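You operate a simulated robot arm through the tools that you are given. There is no shell and no other tool. Be economical: measure what you need, move in short steps, check, and stop when the job is done.

The job below is to be done with a simulated two-armed robot. You get a single attempt, and the scene is never put back.

TASK
Hold the deep grey tray on the top of the island bench steady with one hand and put the green puck from the top of the island bench in it with the other.

It is judged by the outcome, as a careful person would: the job done as asked, and still so three seconds after it is handed in. It fails if anything else is knocked over, pushed out of place, dropped, spilled or broken.

THE ROBOT
Two 7-joint arms with two-finger parallel grippers on one trunk, on a base that drives. Base frame: it is fixed to the floor where the robot stands at the start and does not move with it; the origin is under the middle of the robot, x ahead of it, y to its left, z up. Lengths are in m, angles in rad, forces in N, time in s.
The left shoulder is at the start at [0.05, 0.165, 1.08], the right one opposite. With the tool pointing down near the work surface each hand reaches from about 0.22 to 0.7 m from the robot's upright axis, wherever it stands, measured 20 degrees to its own side. Places, roughly: deep grey tray (36x18x8 cm) [0.6, 2.8, 0.8]. Payload 3.91 kg a hand.
The tool frame of a hand sits at the grasp point between the pads (the TCP): z along the fingers, y along the line on which they close. The tips reach 0.03 m beyond it. The gripper opens to 0.11 m. The fingers are 0.02 m wide and 0.01 m thick; the gripper's body (0.048 by 0.112 m) begins 0.055 m behind the TCP.
Orientation is told as [roll, pitch, yaw] about the base's x, y, z axes, in that order, counted from this pose: with the fingers straight down and closing along the base's y, the tool's x points along the base's -x, its y along +y and its z along -z.

THE INTERFACE
- The arms move only by the tool jog_arm. It takes "left_deltas", "right_deltas" or both (then of equal length, played together; a hand with none holds still); each is a list of rows, each a list of 6 numbers: the shift along the tool's x, y, z in cm, then the turn, a rotation vector about the tool's x, y, z in rad. In form: [[x, y, z, rx, ry, rz], ...]. A call has 1 to 12 rows; each row is the pose to reach, as a shift and turn from the pose commanded when the call began, along the tool's axes at that moment. "left_claw" and "right_claw" are, for a hand that has rows, the finger opening in cm, from 0 to 11, set as the call begins (left out, the last holds). A row lasts 0.2 s, in which the tool goes at most 0.05 m and 0.15 rad; a call with a longer step from one row to the next is refused whole, and so is a gripper value outside its range. Where a pose cannot be reached the arm comes as near as it can. A force on the tool above 40 N (or 10 N above the force at the start of the call, whichever is more), or a blocked arm, ends the call early, and 0.2 s more pass. Each finger travels about 0.045 m/s and halts on what it meets, pressing with about 33 N; the grip force reading is that of the motor and also rises with nothing between the fingers. The clock runs only during rows and for 0.2 s after the last one: add rows that repeat a pose to give the fingers time. It gives the time, the measured TCP pose, the force on the tool (base axes), the opening and the grip force at its end, in the units of the frame above (readings bear some noise), with the torque about the TCP (base axes, N m) and any sound that the robot's microphone picked up.
- Cameras (640 x 400 px; columns grow to the right, rows downward): "scene" is now at [0.1174, -0.005, 1.245]; the picture's right is [-0.07, -1.00, 0.00], its down [-0.61, 0.04, -0.79] and it looks along [0.79, -0.05, -0.62] (base axes); focal length 252 px, centre (320, 200). "left" rides on the left gripper at [0.072, -0.017, -0.103] in its tool frame; the picture's right is [0.23, 0.97, 0.00], its down [-0.76, 0.18, -0.62] and it looks along [-0.61, 0.14, 0.78] (tool axes); focal length 222 px, centre (320, 200). "right" rides on the right gripper at [0.072, 0.017, -0.103] in its tool frame; the picture's right is [-0.23, 0.97, 0.00], its down [-0.76, -0.18, -0.62] and it looks along [-0.61, -0.14, 0.78] (tool axes); focal length 222 px, centre (320, 200). There is no depth. A picture from a camera that has moved, and an enlarged one, comes with that camera's place and axes in the base frame and with its lens.
- camera(camera): a new picture of that camera. It takes no simulated time.
- lift_body(by): slides the trunk up (or, below 0, down) by that many m; the arms and the scene camera ride with it, the base frame stays. It gives what a move gives, with no picture.
- base_move(legs): drives the robot by 1 to 6 legs, each [ahead, left, turn to the left] in m, m and rad, along the robot's own axes; the way and the turn of a leg run together, so that a leg with both is an arc; at most 1.5 m and 3.142 rad a leg. The arms and the cameras ride along, it lands a little off, and it stops where it bumps. It gives what a move gives.
- head_to(pan, tilt): turns the head with the scene camera to pan (to the left, within 1.396 rad either way) and tilt (down, from -0.506 to 1.204), counted from straight ahead of the robot. It gives what a move gives.
- close_up(camera, box): a new picture of the part [left, top, right, bottom] of that camera's present view, enlarged. It takes no simulated time.
- hand_in(): hands the job in; it is judged then, once.

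Go step by step. Nothing tells you exact positions but the pictures and the camera data: compare them with the known pose of the tool, close in by small moves and look again before you grip or let go. The budget is 120 turns and 108 pictures, counting those below and the enlarged ones. Unless the task says otherwise, let go and move clear before handing in, and close with one line.

The tools are called after "Call:" as name(argument=value, ...) on one line, values as JSON. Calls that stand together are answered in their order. jog_arm: Moves the arms, as the interface text tells. Its arguments: {"type":"object","properties":{"left_deltas":{"type":"array"},"left_claw":{"type":"number"},"right_deltas":{"type":"array"},"right_claw":{"type":"number"}},"required":[]} The other tools are called the same way: lift_body (by) slides the trunk up or down; base_move (legs) drives the base; head_to (pan, tilt) turns the head that bears the scene camera; camera (camera) takes a picture; close_up (camera, box) takes an enlarged picture of a part of a camera's view; hand_in () hands the job in.

At the start:

```text
t: 0.0
left_position: [0.3366, 0.1051, 1.0169]
left_ee_rot: [0.001, 0.0, 0.0]
left_ft_force: [-0.5, 0.4, 0.0]
left_moment: [-0.01, 0.02, 0.02]
left_grip_width: 0.1098
left_gripper_force: 0.0
right_position: [0.3451, -0.2341, 1.0076]
right_ee_rot: [-0.003, 0.001, 0.0]
right_ft_force: [0.2, 0.0, -0.7]
right_moment: [-0.02, 0.02, 0.01]
right_grip_width: 0.1099
right_gripper_force: 0.0
trunk travel left (down, up): [-0.3, 0.203]
robot x, y, heading: [-0.0011, -0.0016, -0.0]
head pan, tilt: [-0.07, 0.663]
```

scene: 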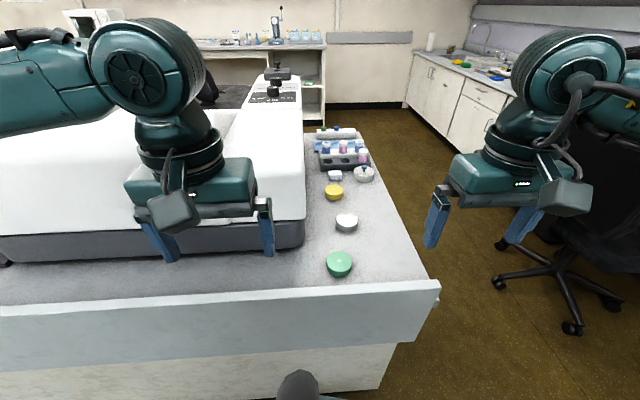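
right: 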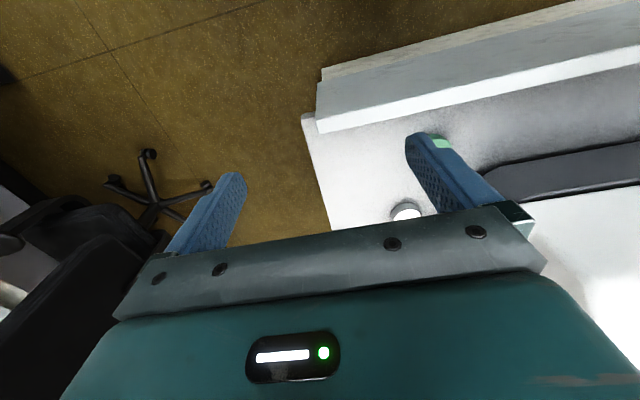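
left: 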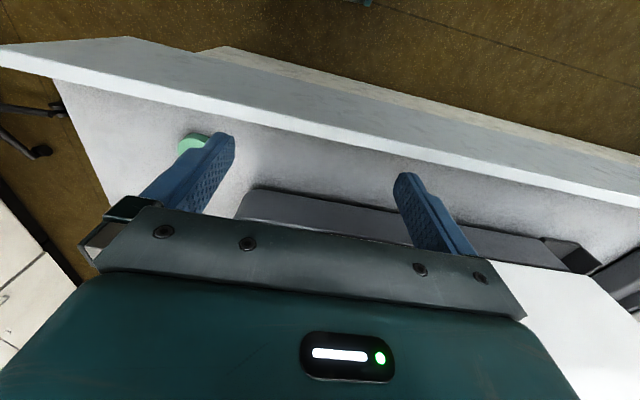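

The green puck is ahead of me, near the bench's front edge. The tray should be about 2.8 m to my left, so I'll look that way first.

Call:
head_to(pan=1.3, tilt=0.35)

Call:
camera(camera="scene")

Call:
head_to(pan=0.0, tilt=0.9)

Call:
camera(camera="scene")

```text
t: 1.5
left_position: [0.3367, 0.1053, 1.0156]
left_ee_rot: [0.001, -0.001, -0.001]
left_ft_force: [-0.5, 0.3, 0.5]
left_moment: [0.01, -0.01, -0.02]
left_grip_width: 0.1102
left_gripper_force: 0.0
right_position: [0.3444, -0.2347, 1.0074]
right_ee_rot: [-0.001, 0.001, 0.001]
right_ft_force: [-0.7, -0.5, -0.7]
right_moment: [-0.04, -0.02, 0.0]
right_grip_width: 0.11
right_gripper_force: 0.1
trunk travel left (down, up): [-0.3, 0.203]
robot x, y, heading: [0.0012, -0.0014, -0.005]
head pan, tilt: [1.3, 0.351]
```

```text
104 pictures are left
camera scene: at [0.0562, 0.0907, 1.2732], right [0.96, -0.27, 0.0], down [-0.09, -0.33, -0.94], along [0.25, 0.9, -0.34], focal length 252 px, centre (320, 200)
```

scene: 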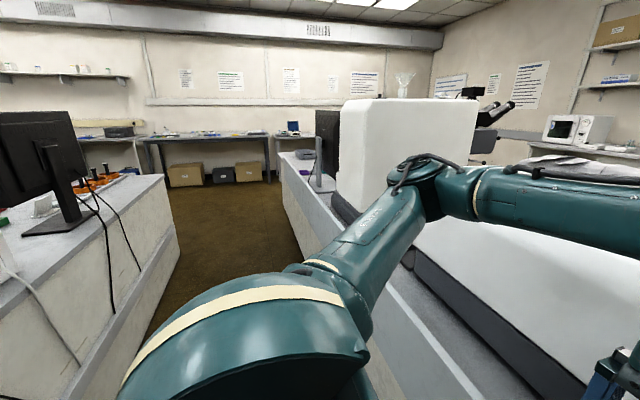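

```text
t: 3.0
left_position: [0.3361, 0.1048, 1.0153]
left_ee_rot: [0.0, -0.001, 0.001]
left_ft_force: [-0.4, 1.1, -0.5]
left_moment: [0.0, -0.01, -0.04]
left_grip_width: 0.1099
left_gripper_force: 0.1
right_position: [0.3455, -0.2343, 1.0063]
right_ee_rot: [-0.002, 0.001, 0.0]
right_ft_force: [-0.4, -0.4, 0.7]
right_moment: [0.02, 0.02, 0.01]
right_grip_width: 0.1099
right_gripper_force: 0.0
trunk travel left (down, up): [-0.3, 0.203]
robot x, y, heading: [0.0006, 0.0013, 0.0]
head pan, tilt: [0.0, 0.901]
```

```text
103 pictures are left
camera scene: at [0.1068, 0.0011, 1.2257], right [0.0, -1.0, 0.0], down [-0.78, 0.0, -0.62], along [0.62, 0.0, -0.78], focal length 252 px, centre (320, 200)
```

scene: 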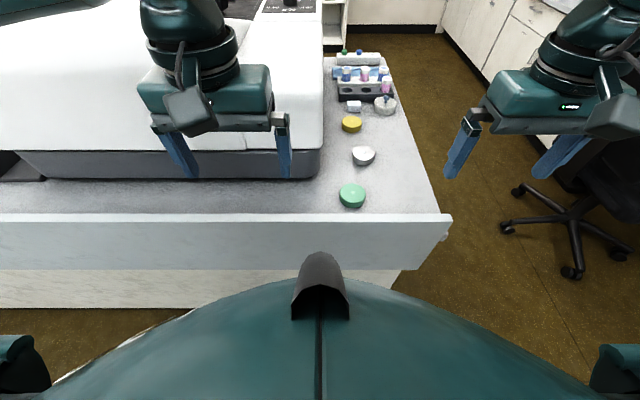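

The puck's top sits at about [0.447, -0.069, 0.81]. The right hand will take it, so I'm moving above it and checking.

Call:
jog_arm(right_deltas=[[-2, 3.3, 1.5, 0, 0, 0], [-4, 6.6, 3, 0, 0, 0], [-6, 9.9, 4.5, 0, 0, 0], [-8, 13.2, 6, 0, 0, 0], [-10.2, 16.5, 7.5, 0, 0, 0], [-10.2, 16.5, 10, 0, 0, 0], [-10.2, 16.5, 10, 0, 0, 0]], right_claw=9)

Call:
camera(camera="right")

Call:
camera(camera="scene")

Call:
camera(camera="left")

```text
t: 4.6
left_position: [0.3356, 0.1058, 1.0161]
left_ee_rot: [0.0, 0.0, 0.001]
left_ft_force: [-0.2, -0.1, -0.9]
left_moment: [0.03, 0.0, 0.01]
left_grip_width: 0.11
left_gripper_force: 0.1
right_position: [0.4464, -0.0699, 0.9061]
right_ee_rot: [-0.003, 0.0, 0.0]
right_ft_force: [-0.2, -0.2, -0.2]
right_moment: [0.0, -0.01, 0.02]
right_grip_width: 0.09
right_gripper_force: 0.1
trunk travel left (down, up): [-0.3, 0.203]
robot x, y, heading: [-0.0001, 0.001, -0.007]
head pan, tilt: [0.0, 0.901]
```

```text
102 pictures are left
camera right: at [0.3742, -0.0517, 1.0115], right [0.23, 0.97, 0.0], down [0.76, -0.18, 0.62], along [0.61, -0.14, -0.78], focal length 222 px, centre (320, 200)
```

right: 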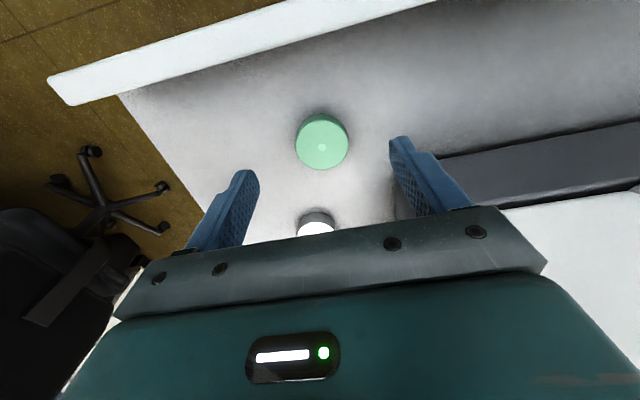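

```text
101 pictures are left
camera scene: at [0.1068, 0.001, 1.2257], right [0.0, -1.0, 0.0], down [-0.78, 0.0, -0.62], along [0.62, 0.0, -0.78], focal length 252 px, centre (320, 200)
```

scene: 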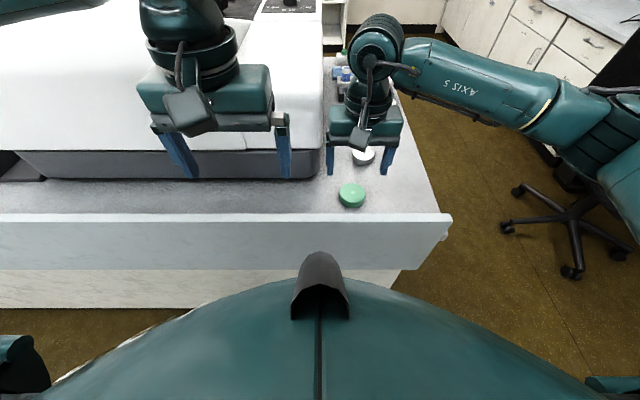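

```text
100 pictures are left
camera left: at [0.263, 0.0869, 1.1194], right [-0.23, 0.97, 0.0], down [0.76, 0.18, 0.62], along [0.61, 0.14, -0.78], focal length 222 px, centre (320, 200)
```

left: 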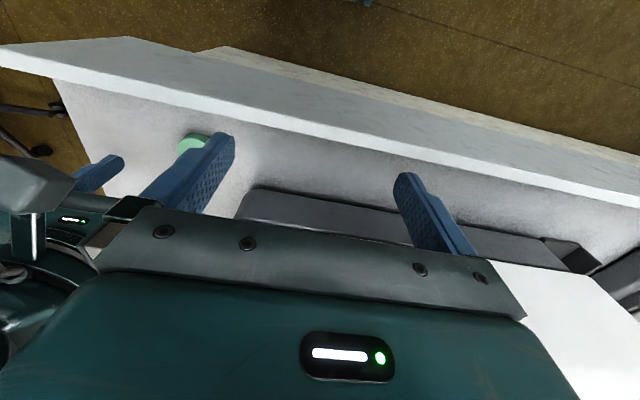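

Combining the two views puts the puck top at about [0.4775, -0.075, 0.778]. I'm shifting over it and going partway down.

Call:
jog_arm(right_deltas=[[-3.1, -0.5, 0, 0, 0, 0], [-3.1, -0.5, 3.5, 0, 0, 0], [-3.1, -0.5, 6.5, 0, 0, 0], [-3.1, -0.5, 6.5, 0, 0, 0]])

Call:
camera(camera="right")

Call:
close_up(camera="scene", box=[280, 100, 440, 230])

```text
t: 5.6
left_position: [0.3373, 0.1044, 1.0158]
left_ee_rot: [-0.002, -0.001, 0.0]
left_ft_force: [0.1, 1.6, 0.4]
left_moment: [0.0, -0.01, 0.0]
left_grip_width: 0.11
left_gripper_force: 0.1
right_position: [0.4785, -0.0761, 0.8414]
right_ee_rot: [-0.003, 0.0, 0.0]
right_ft_force: [-1.0, -0.8, 0.1]
right_moment: [0.01, 0.01, 0.01]
right_grip_width: 0.09
right_gripper_force: 0.0
trunk travel left (down, up): [-0.3, 0.203]
robot x, y, heading: [-0.0025, 0.0017, -0.001]
head pan, tilt: [0.0, 0.901]
```

```text
99 pictures are left
camera right: at [0.4041, -0.0574, 0.9462], right [0.23, 0.97, 0.0], down [0.76, -0.18, 0.62], along [0.61, -0.14, -0.78], focal length 222 px, centre (320, 200)
```

right: 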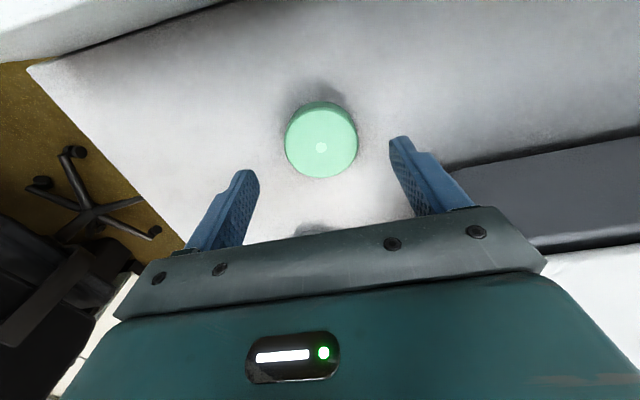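

```text
3.08 times, centred on (360, 165) of scene
camera zoom: at [0.1068, 0.001, 1.2257], right [0.0, -1.0, 0.0], down [-0.78, 0.0, -0.62], along [0.62, 0.0, -0.78], focal length 775 px, centre (197, 308)
```

zoom: 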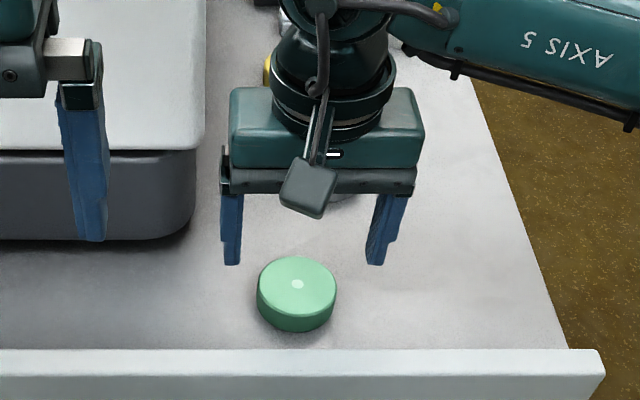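

The puck is confirmed at about [0.478, -0.074], with its top near 0.785. I'm lowering to just above the bench.

Call:
jog_arm(right_deltas=[[0, 0.2, 2.5, 0, 0, 0], [0, 0.2, 4.2, 0, 0, 0], [0, 0.2, 4.2, 0, 0, 0]])

Call:
camera(camera="right")

Call:
close_up(camera="scene", box=[300, 130, 400, 220])

```text
t: 6.4
left_position: [0.3362, 0.1047, 1.0156]
left_ee_rot: [0.0, 0.001, 0.001]
left_ft_force: [0.0, 0.0, -0.8]
left_moment: [0.0, 0.0, -0.01]
left_grip_width: 0.11
left_gripper_force: 0.1
right_position: [0.477, -0.0733, 0.8002]
right_ee_rot: [-0.002, 0.0, 0.0]
right_ft_force: [-0.5, 0.4, 0.1]
right_moment: [0.02, -0.01, 0.0]
right_grip_width: 0.0899
right_gripper_force: 0.0
trunk travel left (down, up): [-0.3, 0.203]
robot x, y, heading: [-0.0027, 0.0034, 0.001]
head pan, tilt: [0.0, 0.901]
```

```text
97 pictures are left
camera right: at [0.404, -0.0549, 0.9043], right [0.23, 0.97, 0.0], down [0.76, -0.18, 0.62], along [0.61, -0.14, -0.78], focal length 222 px, centre (320, 200)
```

right: 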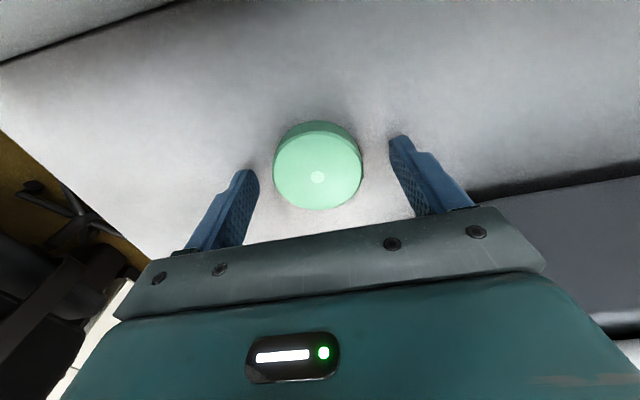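

```text
4.44 times, centred on (350, 175) of scene
camera zoom: at [0.1068, 0.001, 1.2257], right [0.0, -1.0, 0.0], down [-0.78, 0.0, -0.62], along [0.62, 0.0, -0.78], focal length 1119 px, centre (187, 311)
```

zoom: 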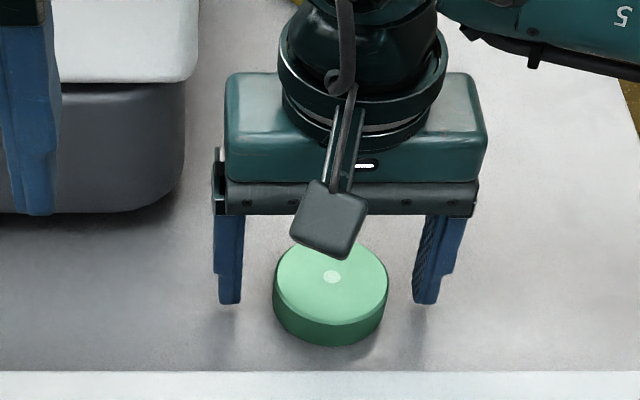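

The fingertips are at the foot of the puck and centred on it. I'm closing now.

Call:
jog_arm(right_deltas=[[0, 0, -0.1, 0, 0, 0], [0, 0, -0.1, 0, 0, 0], [0, 0, -0.1, 0, 0, 0], [0, 0, -0.1, 0, 0, 0], [0, 0, -0.1, 0, 0, 0]], right_claw=4.5)

Call:
camera(camera="right")

```text
t: 7.6
left_position: [0.3368, 0.1038, 1.0147]
left_ee_rot: [0.001, 0.0, 0.001]
left_ft_force: [-0.1, -0.1, 0.0]
left_moment: [0.0, 0.02, -0.01]
left_grip_width: 0.11
left_gripper_force: 0.0
right_position: [0.4771, -0.0737, 0.8007]
right_ee_rot: [-0.001, 0.001, -0.002]
right_ft_force: [-1.0, -1.2, 0.9]
right_moment: [-0.06, -0.03, -0.05]
right_grip_width: 0.059
right_gripper_force: 32.8
trunk travel left (down, up): [-0.3, 0.203]
robot x, y, heading: [0.0014, 0.0035, -0.001]
head pan, tilt: [0.0, 0.901]
```

```text
95 pictures are left
camera right: at [0.4039, -0.0548, 0.9058], right [0.23, 0.97, 0.0], down [0.76, -0.18, 0.62], along [0.61, -0.14, -0.78], focal length 222 px, centre (320, 200)
```

right: 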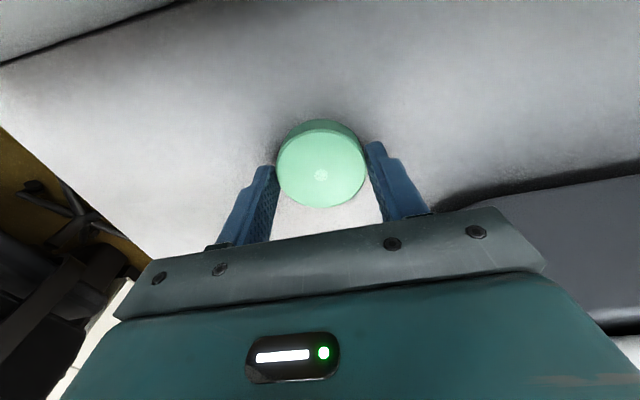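

The grip holds at 5.9 cm. I'm lifting straight up, then pulling back towards me and to the right.

Call:
jog_arm(right_deltas=[[0, 0, -3, 0, 0, 0], [0, 0, -6, 0, 0, 0], [0, 0, -9, 0, 0, 0], [0, 0, -13, 0, 0, 0], [0, 0, -17, 0, 0, 0], [3, -4, -19, 0, 0, 0], [6, -8, -20, 0, 0, 0], [9, -11, -20, 0, 0, 0], [12, -14, -20, 0, 0, 0], [12, -14, -20, 0, 0, 0]])

Call:
camera(camera="right")

Call:
head_to(pan=1.39, tilt=0.6)

Call:
camera(camera="scene")

```text
refused: row 6 steps farther than a row can; nothing moved
```

```text
94 pictures are left
camera right: at [0.4039, -0.0548, 0.9058], right [0.23, 0.97, 0.0], down [0.76, -0.18, 0.62], along [0.61, -0.14, -0.78], focal length 222 px, centre (320, 200)
```

right: 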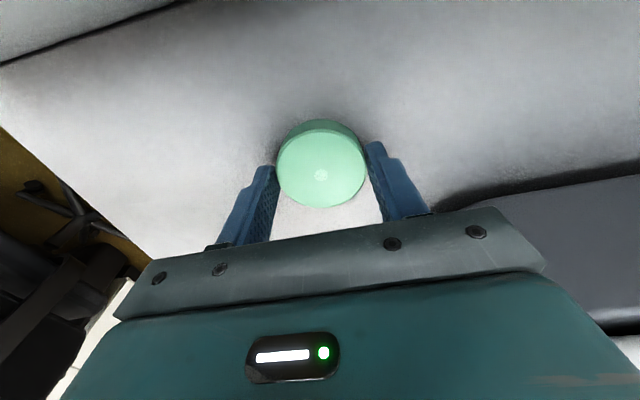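

```text
t: 9.1
left_position: [0.3369, 0.1034, 1.0167]
left_ee_rot: [0.0, 0.0, 0.0]
left_ft_force: [-0.2, -0.3, -0.4]
left_moment: [0.01, -0.01, -0.02]
left_grip_width: 0.1102
left_gripper_force: 0.1
right_position: [0.4771, -0.0736, 0.802]
right_ee_rot: [-0.002, 0.001, 0.0]
right_ft_force: [0.0, -1.6, -0.1]
right_moment: [-0.11, 0.02, -0.03]
right_grip_width: 0.0589
right_gripper_force: 33.3
trunk travel left (down, up): [-0.3, 0.203]
robot x, y, heading: [-0.0014, -0.0035, 0.003]
head pan, tilt: [1.389, 0.6]
```

```text
93 pictures are left
camera scene: at [0.0474, 0.0878, 1.2505], right [0.98, -0.18, 0.0], down [-0.1, -0.56, -0.83], along [0.15, 0.81, -0.56], focal length 252 px, centre (320, 200)
```

scene: 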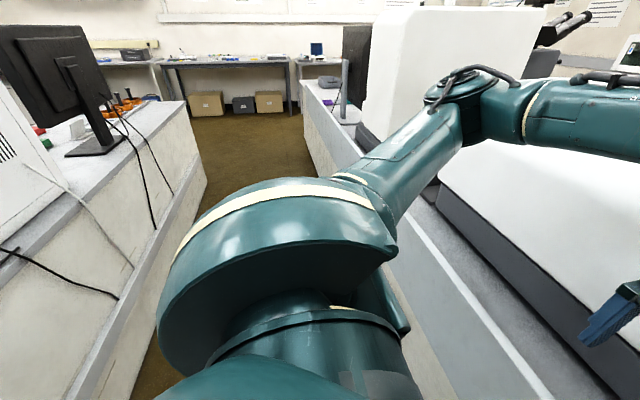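

The lift was refused for too large a step, so I'm redoing it with smaller ones. I'm also drawing the left hand in before the drive, and zooming in on the far end of the bench.

Call:
jog_arm(right_deltas=[[0, 0, -3, 0, 0, 0], [0, 0, -6, 0, 0, 0], [0, 0, -9, 0, 0, 0], [0, 0, -13, 0, 0, 0], [0, 0, -17, 0, 0, 0], [2, -2, -19, 0, 0, 0], [4, -5, -20, 0, 0, 0], [6, -8, -20, 0, 0, 0], [9, -11, -20, 0, 0, 0], [12, -14, -20, 0, 0, 0], [12, -14, -20, 0, 0, 0]])

Call:
camera(camera="right")

Call:
close_up(camera="scene", box=[280, 30, 440, 130])

```text
t: 11.5
left_position: [0.3376, 0.1041, 1.0163]
left_ee_rot: [0.001, 0.001, -0.001]
left_ft_force: [0.8, 0.4, 0.0]
left_moment: [0.01, 0.01, 0.01]
left_grip_width: 0.1099
left_gripper_force: 0.1
right_position: [0.357, -0.2142, 1.0036]
right_ee_rot: [-0.002, 0.001, 0.0]
right_ft_force: [-1.1, 0.9, -3.9]
right_moment: [0.01, 0.01, 0.03]
right_grip_width: 0.0589
right_gripper_force: 32.8
trunk travel left (down, up): [-0.3, 0.203]
robot x, y, heading: [0.0013, 0.0013, 0.005]
head pan, tilt: [1.389, 0.6]
```

```text
92 pictures are left
camera right: at [0.2835, -0.1958, 1.107], right [0.23, 0.97, 0.0], down [0.76, -0.18, 0.62], along [0.61, -0.14, -0.78], focal length 222 px, centre (320, 200)
```

right: 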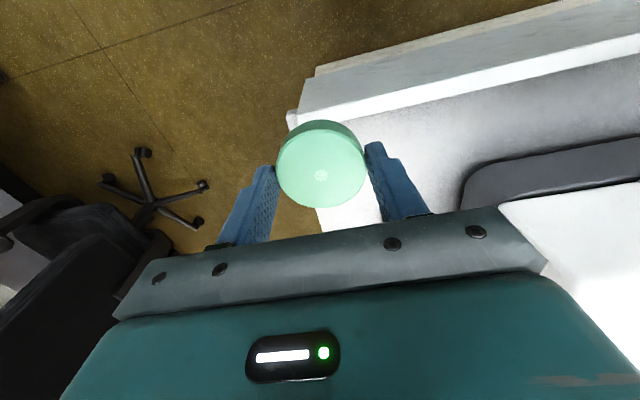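

```text
4.00 times, centred on (360, 80) of scene
camera zoom: at [0.0476, 0.0879, 1.2505], right [0.98, -0.18, 0.0], down [-0.1, -0.56, -0.83], along [0.15, 0.81, -0.56], focal length 1007 px, centre (160, 680)
```

zoom: 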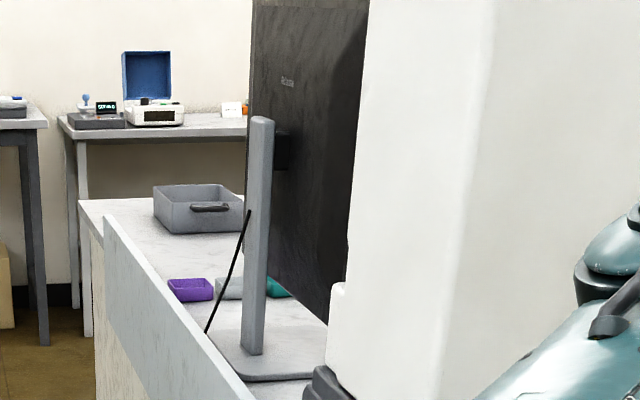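

The puck is held. The grey tray stands near the far end of the bench beyond the monitor, with a handle on its near end. I'm backing off a little and driving left.

Call:
base_move(legs=[[-0.12, 0, 0], [0, 1.0, 0]])

Call:
camera(camera="scene")

Call:
camera(camera="left")

```text
t: 21.4
left_position: [0.219, 1.0932, 1.0158]
left_ee_rot: [-0.001, 0.0, -0.003]
left_ft_force: [0.5, 0.0, 0.4]
left_moment: [-0.03, -0.02, 0.01]
left_grip_width: 0.1099
left_gripper_force: 0.0
right_position: [0.2384, 0.7756, 1.0022]
right_ee_rot: [-0.001, 0.003, -0.002]
right_ft_force: [0.2, 0.7, -3.2]
right_moment: [0.01, 0.04, -0.01]
right_grip_width: 0.0588
right_gripper_force: 33.4
trunk travel left (down, up): [-0.3, 0.203]
robot x, y, heading: [-0.1182, 0.9903, -0.003]
head pan, tilt: [1.389, 0.6]
```

```text
90 pictures are left
camera scene: at [-0.0705, 1.0781, 1.2505], right [0.98, -0.18, 0.0], down [-0.1, -0.56, -0.83], along [0.15, 0.81, -0.56], focal length 252 px, centre (320, 200)
```

scene: 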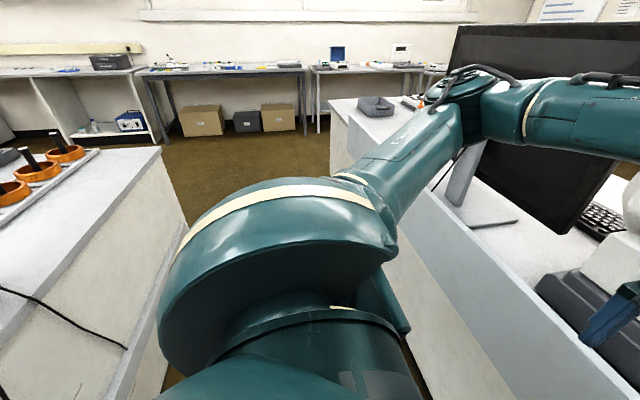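

```text
89 pictures are left
camera left: at [0.1452, 1.0766, 1.1193], right [-0.23, 0.97, 0.0], down [0.76, 0.18, 0.62], along [0.61, 0.14, -0.78], focal length 222 px, centre (320, 200)
```

left: 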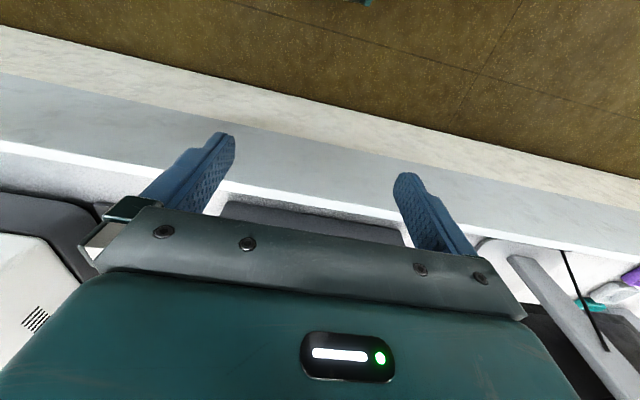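

Plenty of clearance shows between the arm (x up to about 0.35) and the monitor (x 0.5 or more). I'm driving on left.

Call:
base_move(legs=[[0, 0.9, 0.003]])

Call:
head_to(pan=0.75, tilt=0.6)

Call:
camera(camera="scene")

Call:
camera(camera="left")

```text
t: 29.6
left_position: [0.2243, 1.9911, 1.0162]
left_ee_rot: [-0.001, 0.0, -0.006]
left_ft_force: [0.4, -0.8, 0.1]
left_moment: [0.0, 0.03, -0.03]
left_grip_width: 0.11
left_gripper_force: 0.0
right_position: [0.2409, 1.6723, 1.0033]
right_ee_rot: [-0.002, 0.001, -0.009]
right_ft_force: [0.2, -0.4, -3.3]
right_moment: [0.0, 0.04, 0.0]
right_grip_width: 0.0591
right_gripper_force: 33.2
trunk travel left (down, up): [-0.3, 0.203]
robot x, y, heading: [-0.1121, 1.8874, -0.005]
head pan, tilt: [1.389, 0.6]
```

```text
t: 30.6
left_position: [0.2229, 1.991, 1.0151]
left_ee_rot: [0.0, 0.0, -0.007]
left_ft_force: [0.5, 0.3, 0.0]
left_moment: [-0.01, -0.02, -0.02]
left_grip_width: 0.1098
left_gripper_force: 0.0
right_position: [0.2399, 1.6729, 1.0013]
right_ee_rot: [-0.002, 0.002, -0.007]
right_ft_force: [0.0, 0.1, -4.8]
right_moment: [-0.02, 0.0, -0.02]
right_grip_width: 0.059
right_gripper_force: 33.1
trunk travel left (down, up): [-0.3, 0.203]
robot x, y, heading: [-0.1135, 1.8926, -0.007]
head pan, tilt: [0.75, 0.6]
```

```text
88 pictures are left
camera scene: at [-0.0173, 1.9498, 1.2505], right [0.68, -0.74, 0.0], down [-0.42, -0.38, -0.83], along [0.61, 0.56, -0.56], focal length 252 px, centre (320, 200)
```

scene: 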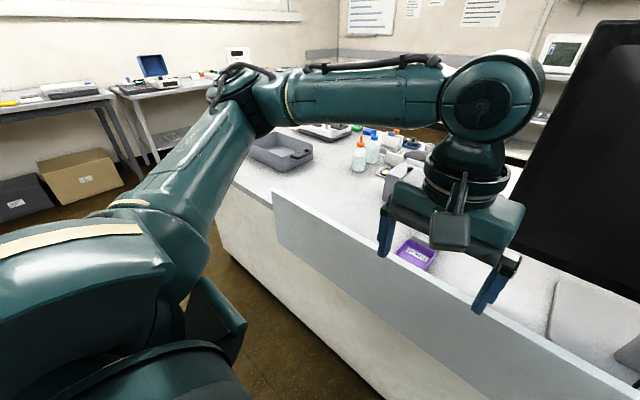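

```text
87 pictures are left
camera left: at [0.1499, 1.9741, 1.1194], right [-0.22, 0.98, 0.0], down [0.76, 0.17, 0.62], along [0.61, 0.14, -0.78], focal length 222 px, centre (320, 200)
```

left: 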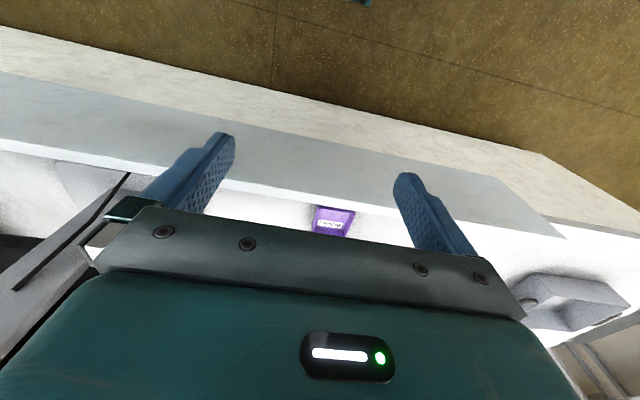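

The tray is centred near [0.63, 2.79] and the panel and bottles are clear. I'm driving on left to stand in front of it.

Call:
base_move(legs=[[0, 0.86, 0.007]])

Call:
head_to(pan=0.0, tilt=0.75)

Call:
camera(camera="scene")

Call:
camera(camera="left")

```text
t: 38.6
left_position: [0.2232, 2.8595, 1.0159]
left_ee_rot: [0.001, -0.001, 0.007]
left_ft_force: [0.0, -0.2, 0.4]
left_moment: [0.02, 0.02, 0.01]
left_grip_width: 0.1102
left_gripper_force: 0.0
right_position: [0.2455, 2.5398, 1.0024]
right_ee_rot: [-0.002, 0.002, 0.005]
right_ft_force: [0.2, 0.0, -5.3]
right_moment: [0.01, 0.01, 0.01]
right_grip_width: 0.059
right_gripper_force: 33.1
trunk travel left (down, up): [-0.3, 0.203]
robot x, y, heading: [-0.1113, 2.753, 0.007]
head pan, tilt: [0.75, 0.6]
```

```text
t: 39.7
left_position: [0.2234, 2.8603, 1.0168]
left_ee_rot: [-0.001, 0.0, 0.006]
left_ft_force: [-0.1, -0.6, 0.0]
left_moment: [0.01, 0.02, -0.02]
left_grip_width: 0.1099
left_gripper_force: 0.0
right_position: [0.2437, 2.5409, 1.0022]
right_ee_rot: [0.0, 0.002, 0.004]
right_ft_force: [-0.8, -1.4, -4.1]
right_moment: [-0.01, 0.01, 0.0]
right_grip_width: 0.059
right_gripper_force: 32.6
trunk travel left (down, up): [-0.3, 0.203]
robot x, y, heading: [-0.1136, 2.7504, 0.002]
head pan, tilt: [0.0, 0.75]
```

```text
86 pictures are left
camera scene: at [0.0012, 2.7539, 1.2376], right [0.01, -1.0, 0.0], down [-0.68, 0.0, -0.73], along [0.73, 0.01, -0.68], focal length 252 px, centre (320, 200)
```

scene: 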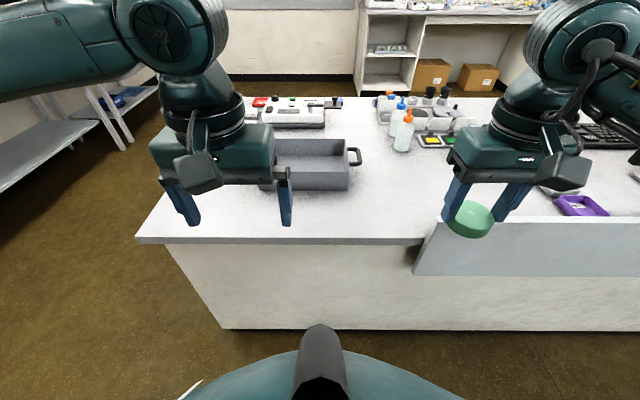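

```text
85 pictures are left
camera left: at [0.1494, 2.8406, 1.1194], right [-0.23, 0.97, 0.0], down [0.76, 0.18, 0.62], along [0.61, 0.15, -0.78], focal length 222 px, centre (320, 200)
```

left: 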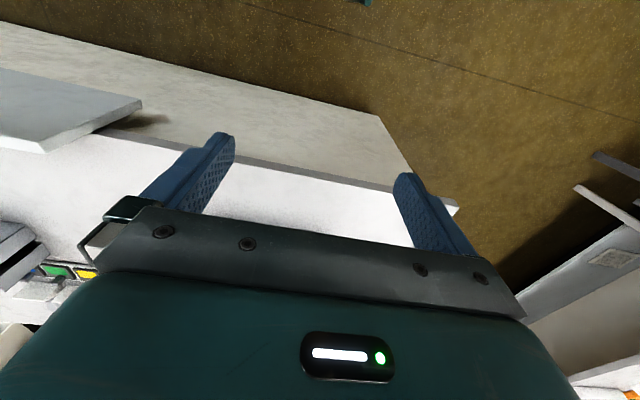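

I'm in front of the tray: its front wall is at x of about 0.535 and its right end at y of about 2.68. I'm closing the remaining distance and raising the left hand aside to see the whole tray.

Call:
base_move(legs=[[0.1, 0.06, 0]])

Call:
jog_arm(left_deltas=[[0, 4, -1, 0, 0, 0.13], [0, 8, -2, 0, 0, 0.26], [0, 12, -2, 0, 0, 0.39], [0, 15, -2, 0, 0, 0.52], [0, 18, -2, 0, 0, 0.65], [0, 18, -2, 0, 0, 0.78], [0, 18, -2, 0, 0, 0.91], [0, 18, -2, 0, 0, 1.04], [0, 18, -2, 0, 0, 1.17], [0, 18, -2, 0, 0, 1.31], [0, 18, -2, 0, 0, 1.44], [0, 18, -2, 0, 0, 1.57]])

Call:
camera(camera="scene")

Call:
camera(camera="left")

```text
t: 40.9
left_position: [0.3205, 2.9185, 1.016]
left_ee_rot: [0.0, 0.0, 0.007]
left_ft_force: [1.3, -0.5, -0.4]
left_moment: [-0.04, -0.01, 0.0]
left_grip_width: 0.1099
left_gripper_force: 0.1
right_position: [0.3427, 2.6014, 1.0025]
right_ee_rot: [-0.001, 0.001, 0.007]
right_ft_force: [-0.5, -0.1, -3.8]
right_moment: [-0.04, 0.02, 0.0]
right_grip_width: 0.0593
right_gripper_force: 33.4
trunk travel left (down, up): [-0.3, 0.203]
robot x, y, heading: [-0.0144, 2.8125, 0.001]
head pan, tilt: [0.0, 0.75]
```

```text
t: 43.5
left_position: [0.3167, 3.0992, 1.035]
left_ee_rot: [0.001, 0.0, -1.565]
left_ft_force: [0.3, -0.8, 0.7]
left_moment: [0.0, 0.01, -0.01]
left_grip_width: 0.1102
left_gripper_force: 0.0
right_position: [0.3421, 2.6005, 1.0025]
right_ee_rot: [-0.002, 0.001, 0.007]
right_ft_force: [-1.1, 0.0, -4.4]
right_moment: [-0.02, -0.01, 0.04]
right_grip_width: 0.0588
right_gripper_force: 32.4
trunk travel left (down, up): [-0.3, 0.203]
robot x, y, heading: [-0.0159, 2.8117, 0.007]
head pan, tilt: [0.0, 0.75]
```

```text
84 pictures are left
camera scene: at [0.0979, 2.8141, 1.2376], right [0.01, -1.0, 0.0], down [-0.68, -0.01, -0.73], along [0.73, 0.01, -0.68], focal length 252 px, centre (320, 200)
```

scene: 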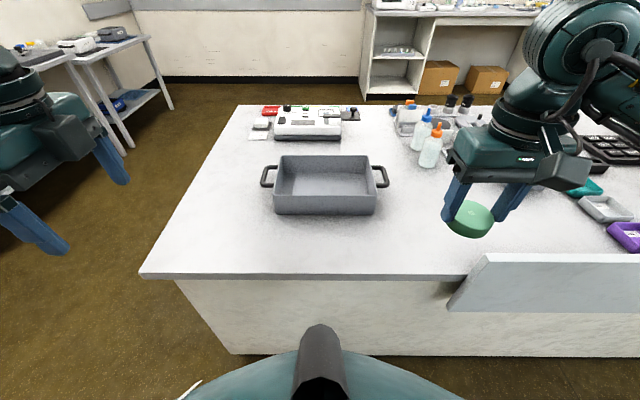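

```text
83 pictures are left
camera left: at [0.2996, 3.1709, 1.1391], right [0.97, 0.23, 0.0], down [0.18, -0.76, 0.62], along [0.14, -0.61, -0.78], focal length 222 px, centre (320, 200)
```

left: 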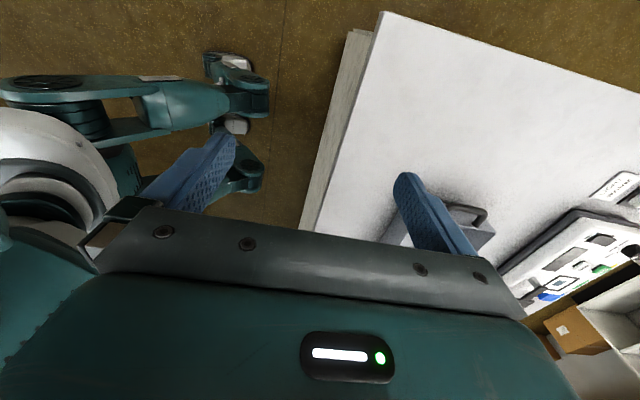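

The tray body spans about x 0.53–0.695 and y 2.69–2.93, with its rim near z = 0.85 and handles at both ends. The left hand will pinch the front wall near its left end, so I'm moving above it first.

Call:
jog_arm(left_deltas=[[-3, 3, 0, 0, 0, 0], [-6, 6, 0, 0, 0, 0], [-9, 9, 0, 0, 0, 0], [-12, 12, 0, 0, 0, 0], [-15, 15, 0, 0, 0, 0], [-18, 18, 0, 0, 0, 0], [-21, 20, 2, 0, 0, 0], [-21.9, 21.3, 5, 0, 0, 0], [-21.9, 21.3, 9, 0, 0, 0], [-21.9, 21.3, 9, 0, 0, 0]], left_claw=6)

Call:
camera(camera="left")

Call:
close_up(camera="scene", box=[220, 90, 420, 230])

```text
t: 45.7
left_position: [0.5335, 2.8811, 0.9464]
left_ee_rot: [0.001, 0.0, -1.565]
left_ft_force: [0.4, -0.1, -0.3]
left_moment: [0.02, -0.01, 0.01]
left_grip_width: 0.0598
left_gripper_force: 0.1
right_position: [0.3412, 2.6017, 1.0009]
right_ee_rot: [-0.002, 0.001, 0.007]
right_ft_force: [-0.8, 0.2, -3.7]
right_moment: [0.04, 0.0, 0.04]
right_grip_width: 0.0592
right_gripper_force: 32.7
trunk travel left (down, up): [-0.3, 0.203]
robot x, y, heading: [-0.0145, 2.8139, 0.014]
head pan, tilt: [0.0, 0.75]
```

```text
82 pictures are left
camera left: at [0.515, 2.9528, 1.05], right [0.97, 0.23, 0.0], down [0.18, -0.76, 0.62], along [0.15, -0.61, -0.78], focal length 222 px, centre (320, 200)
```

left: 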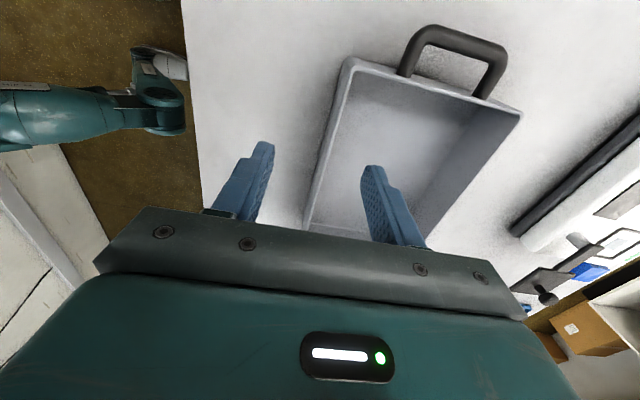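

```text
2.86 times, centred on (320, 160) of scene
camera zoom: at [0.0978, 2.8141, 1.2376], right [0.01, -1.0, 0.0], down [-0.68, -0.01, -0.73], along [0.73, 0.01, -0.68], focal length 720 px, centre (320, 314)
```

zoom: 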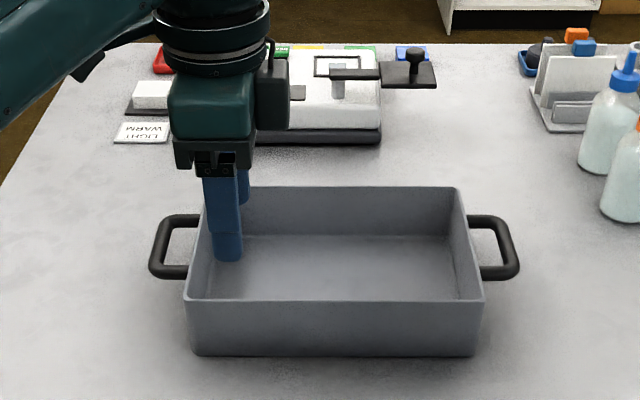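

The views agree that the rim is at about z = 0.837 and the front wall at x of about 0.546. I'm aligning the left hand and going down to just above the rim.

Call:
jog_arm(left_deltas=[[0, 1.2, 1, 0, 0, 0], [0, 1.2, 4, 0, 0, 0], [0, 1.2, 6.5, 0, 0, 0], [0, 1.2, 6.5, 0, 0, 0]])

Call:
camera(camera="left")

Call:
close_up(camera="scene", box=[240, 120, 400, 220])

```text
t: 46.7
left_position: [0.5451, 2.8821, 0.8823]
left_ee_rot: [0.001, 0.001, -1.563]
left_ft_force: [-0.3, -0.1, -0.1]
left_moment: [-0.03, -0.01, -0.03]
left_grip_width: 0.06
left_gripper_force: 0.1
right_position: [0.3419, 2.6013, 1.0024]
right_ee_rot: [-0.002, 0.0, 0.008]
right_ft_force: [-1.1, -0.4, -3.8]
right_moment: [-0.01, 0.03, 0.04]
right_grip_width: 0.0592
right_gripper_force: 32.8
trunk travel left (down, up): [-0.3, 0.203]
robot x, y, heading: [-0.0165, 2.8139, 0.005]
head pan, tilt: [0.0, 0.75]
```

```text
80 pictures are left
camera left: at [0.527, 2.9535, 0.9849], right [0.97, 0.24, 0.0], down [0.18, -0.76, 0.62], along [0.15, -0.61, -0.78], focal length 222 px, centre (320, 200)
```

left: 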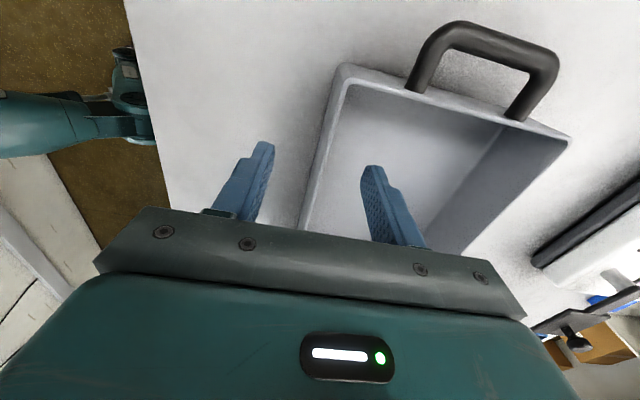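

```text
4.00 times, centred on (320, 170) of scene
camera zoom: at [0.0979, 2.8141, 1.2376], right [0.01, -1.0, 0.0], down [-0.68, -0.01, -0.73], along [0.73, 0.01, -0.68], focal length 1007 px, centre (320, 320)
```

zoom: 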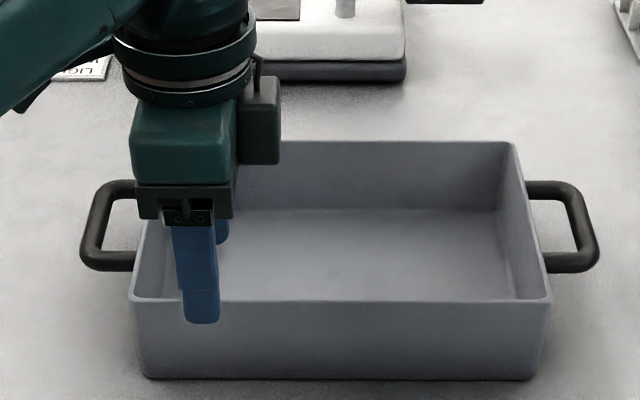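

The fingers straddle the front wall with good margin. I'm lowering so they go about 3 cm down either side of it.

Call:
jog_arm(left_deltas=[[0, 0.1, 2, 0, 0, 0], [0, 0.1, 4, 0, 0, 0], [0, 0.1, 5, 0, 0, 0], [0, 0.1, 5, 0, 0, 0]])

Call:
camera(camera="left")

Call:
close_up(camera="scene", box=[240, 120, 400, 220])

```text
t: 47.7
left_position: [0.5455, 2.882, 0.8317]
left_ee_rot: [0.001, 0.0, -1.563]
left_ft_force: [0.1, -0.3, 0.7]
left_moment: [-0.02, -0.01, 0.03]
left_grip_width: 0.0599
left_gripper_force: 0.0
right_position: [0.3422, 2.6016, 1.0024]
right_ee_rot: [-0.002, 0.003, 0.008]
right_ft_force: [-0.2, -0.3, -5.1]
right_moment: [-0.01, 0.01, -0.01]
right_grip_width: 0.0594
right_gripper_force: 33.1
trunk travel left (down, up): [-0.3, 0.203]
robot x, y, heading: [-0.0126, 2.8092, 0.011]
head pan, tilt: [0.0, 0.75]
```

```text
78 pictures are left
camera left: at [0.527, 2.9535, 0.9341], right [0.97, 0.23, 0.0], down [0.18, -0.76, 0.62], along [0.15, -0.61, -0.78], focal length 222 px, centre (320, 200)
```

left: 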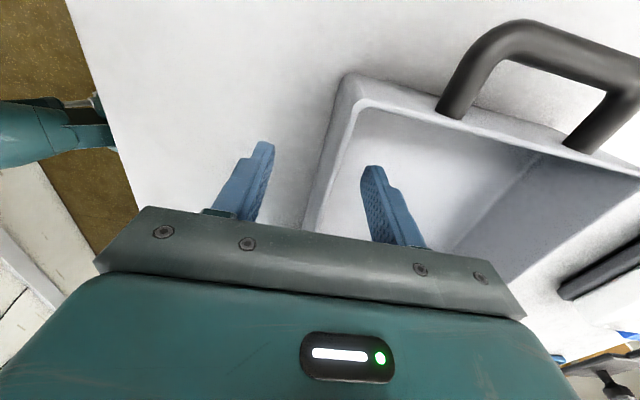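

```text
4.00 times, centred on (320, 170) of scene
camera zoom: at [0.0979, 2.8141, 1.2376], right [0.01, -1.0, 0.0], down [-0.68, -0.01, -0.73], along [0.73, 0.01, -0.68], focal length 1007 px, centre (320, 320)
```

zoom: 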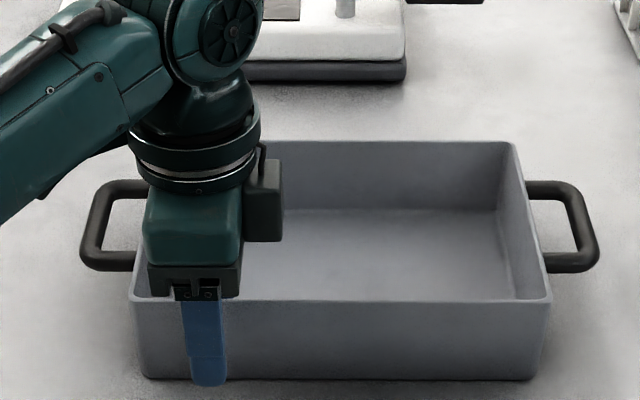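

The front wall lies between the left fingers. I'm closing on it to hold the tray.

Call:
jog_arm(left_deltas=[[0, 0, 0, 0, 0, 0], [0, 0, 0, 0, 0, 0], [0, 0, 0, 0, 0, 0], [0, 0, 0, 0, 0, 0], [0, 0, 0, 0, 0, 0]], left_claw=0)

Call:
camera(camera="left")

Call:
camera(camera="scene")

```text
t: 48.9
left_position: [0.5464, 2.8829, 0.8319]
left_ee_rot: [0.0, 0.0, -1.563]
left_ft_force: [0.7, 0.8, 1.2]
left_moment: [-0.05, 0.02, 0.17]
left_grip_width: 0.0039
left_gripper_force: 33.1
right_position: [0.342, 2.6015, 1.0029]
right_ee_rot: [-0.002, 0.001, 0.007]
right_ft_force: [0.2, -0.4, -3.8]
right_moment: [0.01, 0.02, -0.04]
right_grip_width: 0.0589
right_gripper_force: 32.7
trunk travel left (down, up): [-0.3, 0.203]
robot x, y, heading: [-0.0144, 2.8127, 0.009]
head pan, tilt: [0.0, 0.75]
```

```text
76 pictures are left
camera left: at [0.5271, 2.9536, 0.9344], right [0.97, 0.24, 0.0], down [0.18, -0.76, 0.62], along [0.15, -0.61, -0.78], focal length 222 px, centre (320, 200)
```

left: 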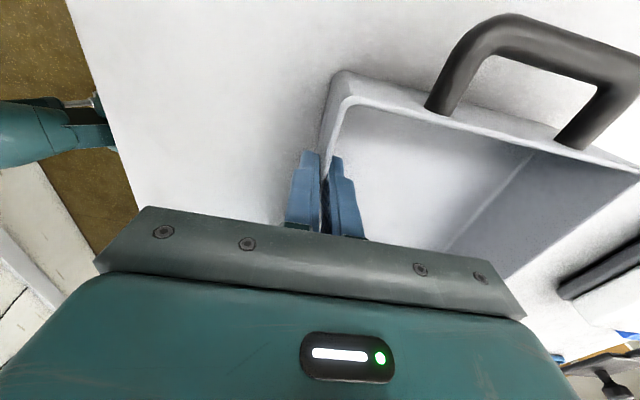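

```text
75 pictures are left
camera scene: at [0.0979, 2.8141, 1.2376], right [0.01, -1.0, 0.0], down [-0.68, -0.01, -0.73], along [0.73, 0.01, -0.68], focal length 252 px, centre (320, 200)
```

scene: 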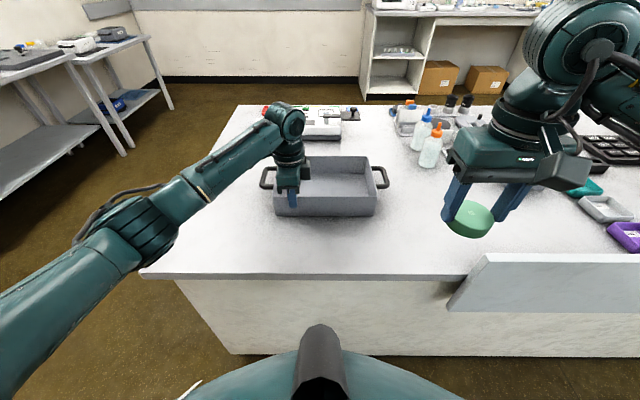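

The left hand now grips the tray's 4 mm front wall firmly. Next I'm bringing the right hand over the tray's right half, still high.

Call:
jog_arm(right_deltas=[[-4, 1, 0, 0, 0, 0], [-8, 2, 0, 0, 0, 0], [-12, 3, 0, 0, 0, 0], [-16, 4, 0, 0, 0, 0], [-20, 5.5, 0, 0, 0, 0], [-24, 7.5, 0, 0, 0, 0], [-27, 10.5, 0, 0, 0, 0], [-27.9, 13.5, 0, 0, 0, 0], [-27.9, 14.6, 2, 0, 0, 0], [-27.9, 14.6, 5, 0, 0, 0], [-27.9, 14.6, 5, 0, 0, 0]])

Call:
camera(camera="right")

Call:
camera(camera="scene")

```text
t: 51.3
left_position: [0.5456, 2.8834, 0.8313]
left_ee_rot: [0.001, -0.001, -1.56]
left_ft_force: [-0.7, 0.2, 3.2]
left_moment: [0.01, -0.05, -0.06]
left_grip_width: 0.0037
left_gripper_force: 33.8
right_position: [0.619, 2.7491, 0.9512]
right_ee_rot: [0.0, 0.002, 0.01]
right_ft_force: [0.2, -0.8, -4.6]
right_moment: [0.03, -0.01, 0.0]
right_grip_width: 0.0593
right_gripper_force: 32.8
right hand out of reach, approached as far as the arm can: row 8
trunk travel left (down, up): [-0.3, 0.203]
robot x, y, heading: [-0.0186, 2.8134, 0.006]
head pan, tilt: [0.0, 0.75]
```

```text
74 pictures are left
camera right: at [0.5461, 2.7676, 1.0565], right [0.22, 0.98, 0.0], down [0.76, -0.17, 0.62], along [0.61, -0.14, -0.78], focal length 222 px, centre (320, 200)
```

right: 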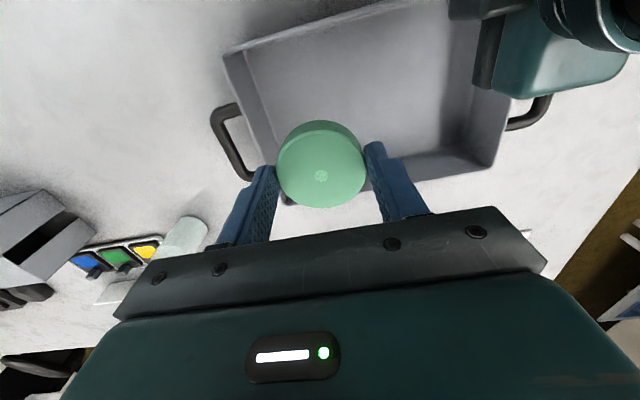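

```text
73 pictures are left
camera scene: at [0.0978, 2.8142, 1.2376], right [0.01, -1.0, 0.0], down [-0.68, -0.01, -0.73], along [0.73, 0.01, -0.68], focal length 252 px, centre (320, 200)
```

scene: 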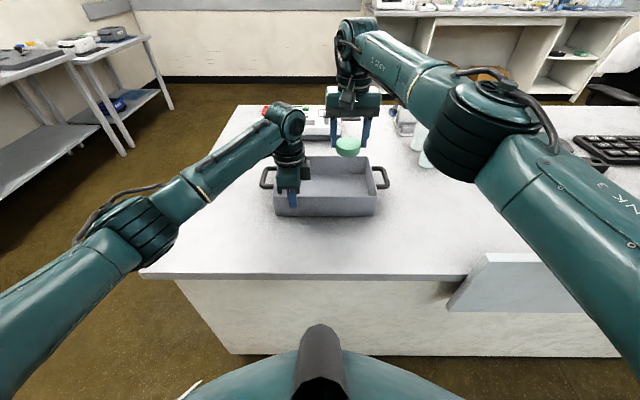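

The right hand holds the puck above the tray's right half. I'm descending to rim level, then looking before going inside.

Call:
jog_arm(right_deltas=[[1, 0.2, 3, 0, 0, 0], [1, 0.2, 6, 0, 0, 0], [1, 0.2, 7.5, 0, 0, 0], [1, 0.2, 7.5, 0, 0, 0]])

Call:
camera(camera="right")

Call:
close_up(camera="scene", box=[240, 80, 440, 220])

```text
t: 52.3
left_position: [0.5464, 2.8822, 0.8309]
left_ee_rot: [0.0, 0.001, -1.561]
left_ft_force: [-0.2, -0.2, 2.2]
left_moment: [0.04, 0.0, -0.04]
left_grip_width: 0.004
left_gripper_force: 32.9
right_position: [0.6089, 2.7498, 0.8788]
right_ee_rot: [0.0, 0.002, 0.008]
right_ft_force: [0.4, 0.0, -3.4]
right_moment: [-0.01, 0.03, -0.02]
right_grip_width: 0.059
right_gripper_force: 33.1
trunk travel left (down, up): [-0.3, 0.203]
robot x, y, heading: [-0.0129, 2.8125, 0.01]
head pan, tilt: [0.0, 0.75]
```

```text
72 pictures are left
camera right: at [0.5368, 2.768, 0.9823], right [0.22, 0.98, 0.0], down [0.76, -0.17, 0.62], along [0.61, -0.14, -0.78], focal length 222 px, centre (320, 200)
```

right: 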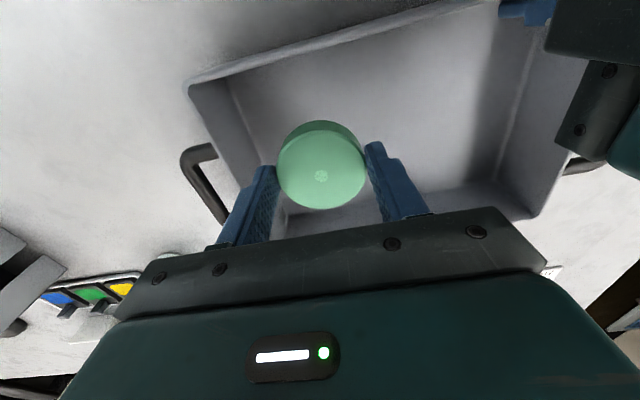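

```text
2.86 times, centred on (340, 150) of scene
camera zoom: at [0.0979, 2.8141, 1.2376], right [0.01, -1.0, 0.0], down [-0.68, -0.01, -0.73], along [0.73, 0.01, -0.68], focal length 720 px, centre (263, 343)
```

zoom: 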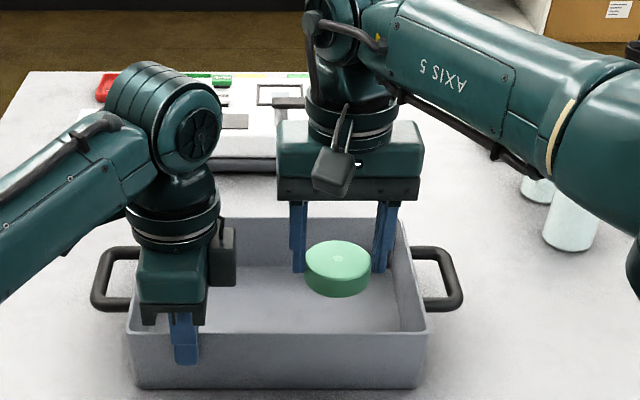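

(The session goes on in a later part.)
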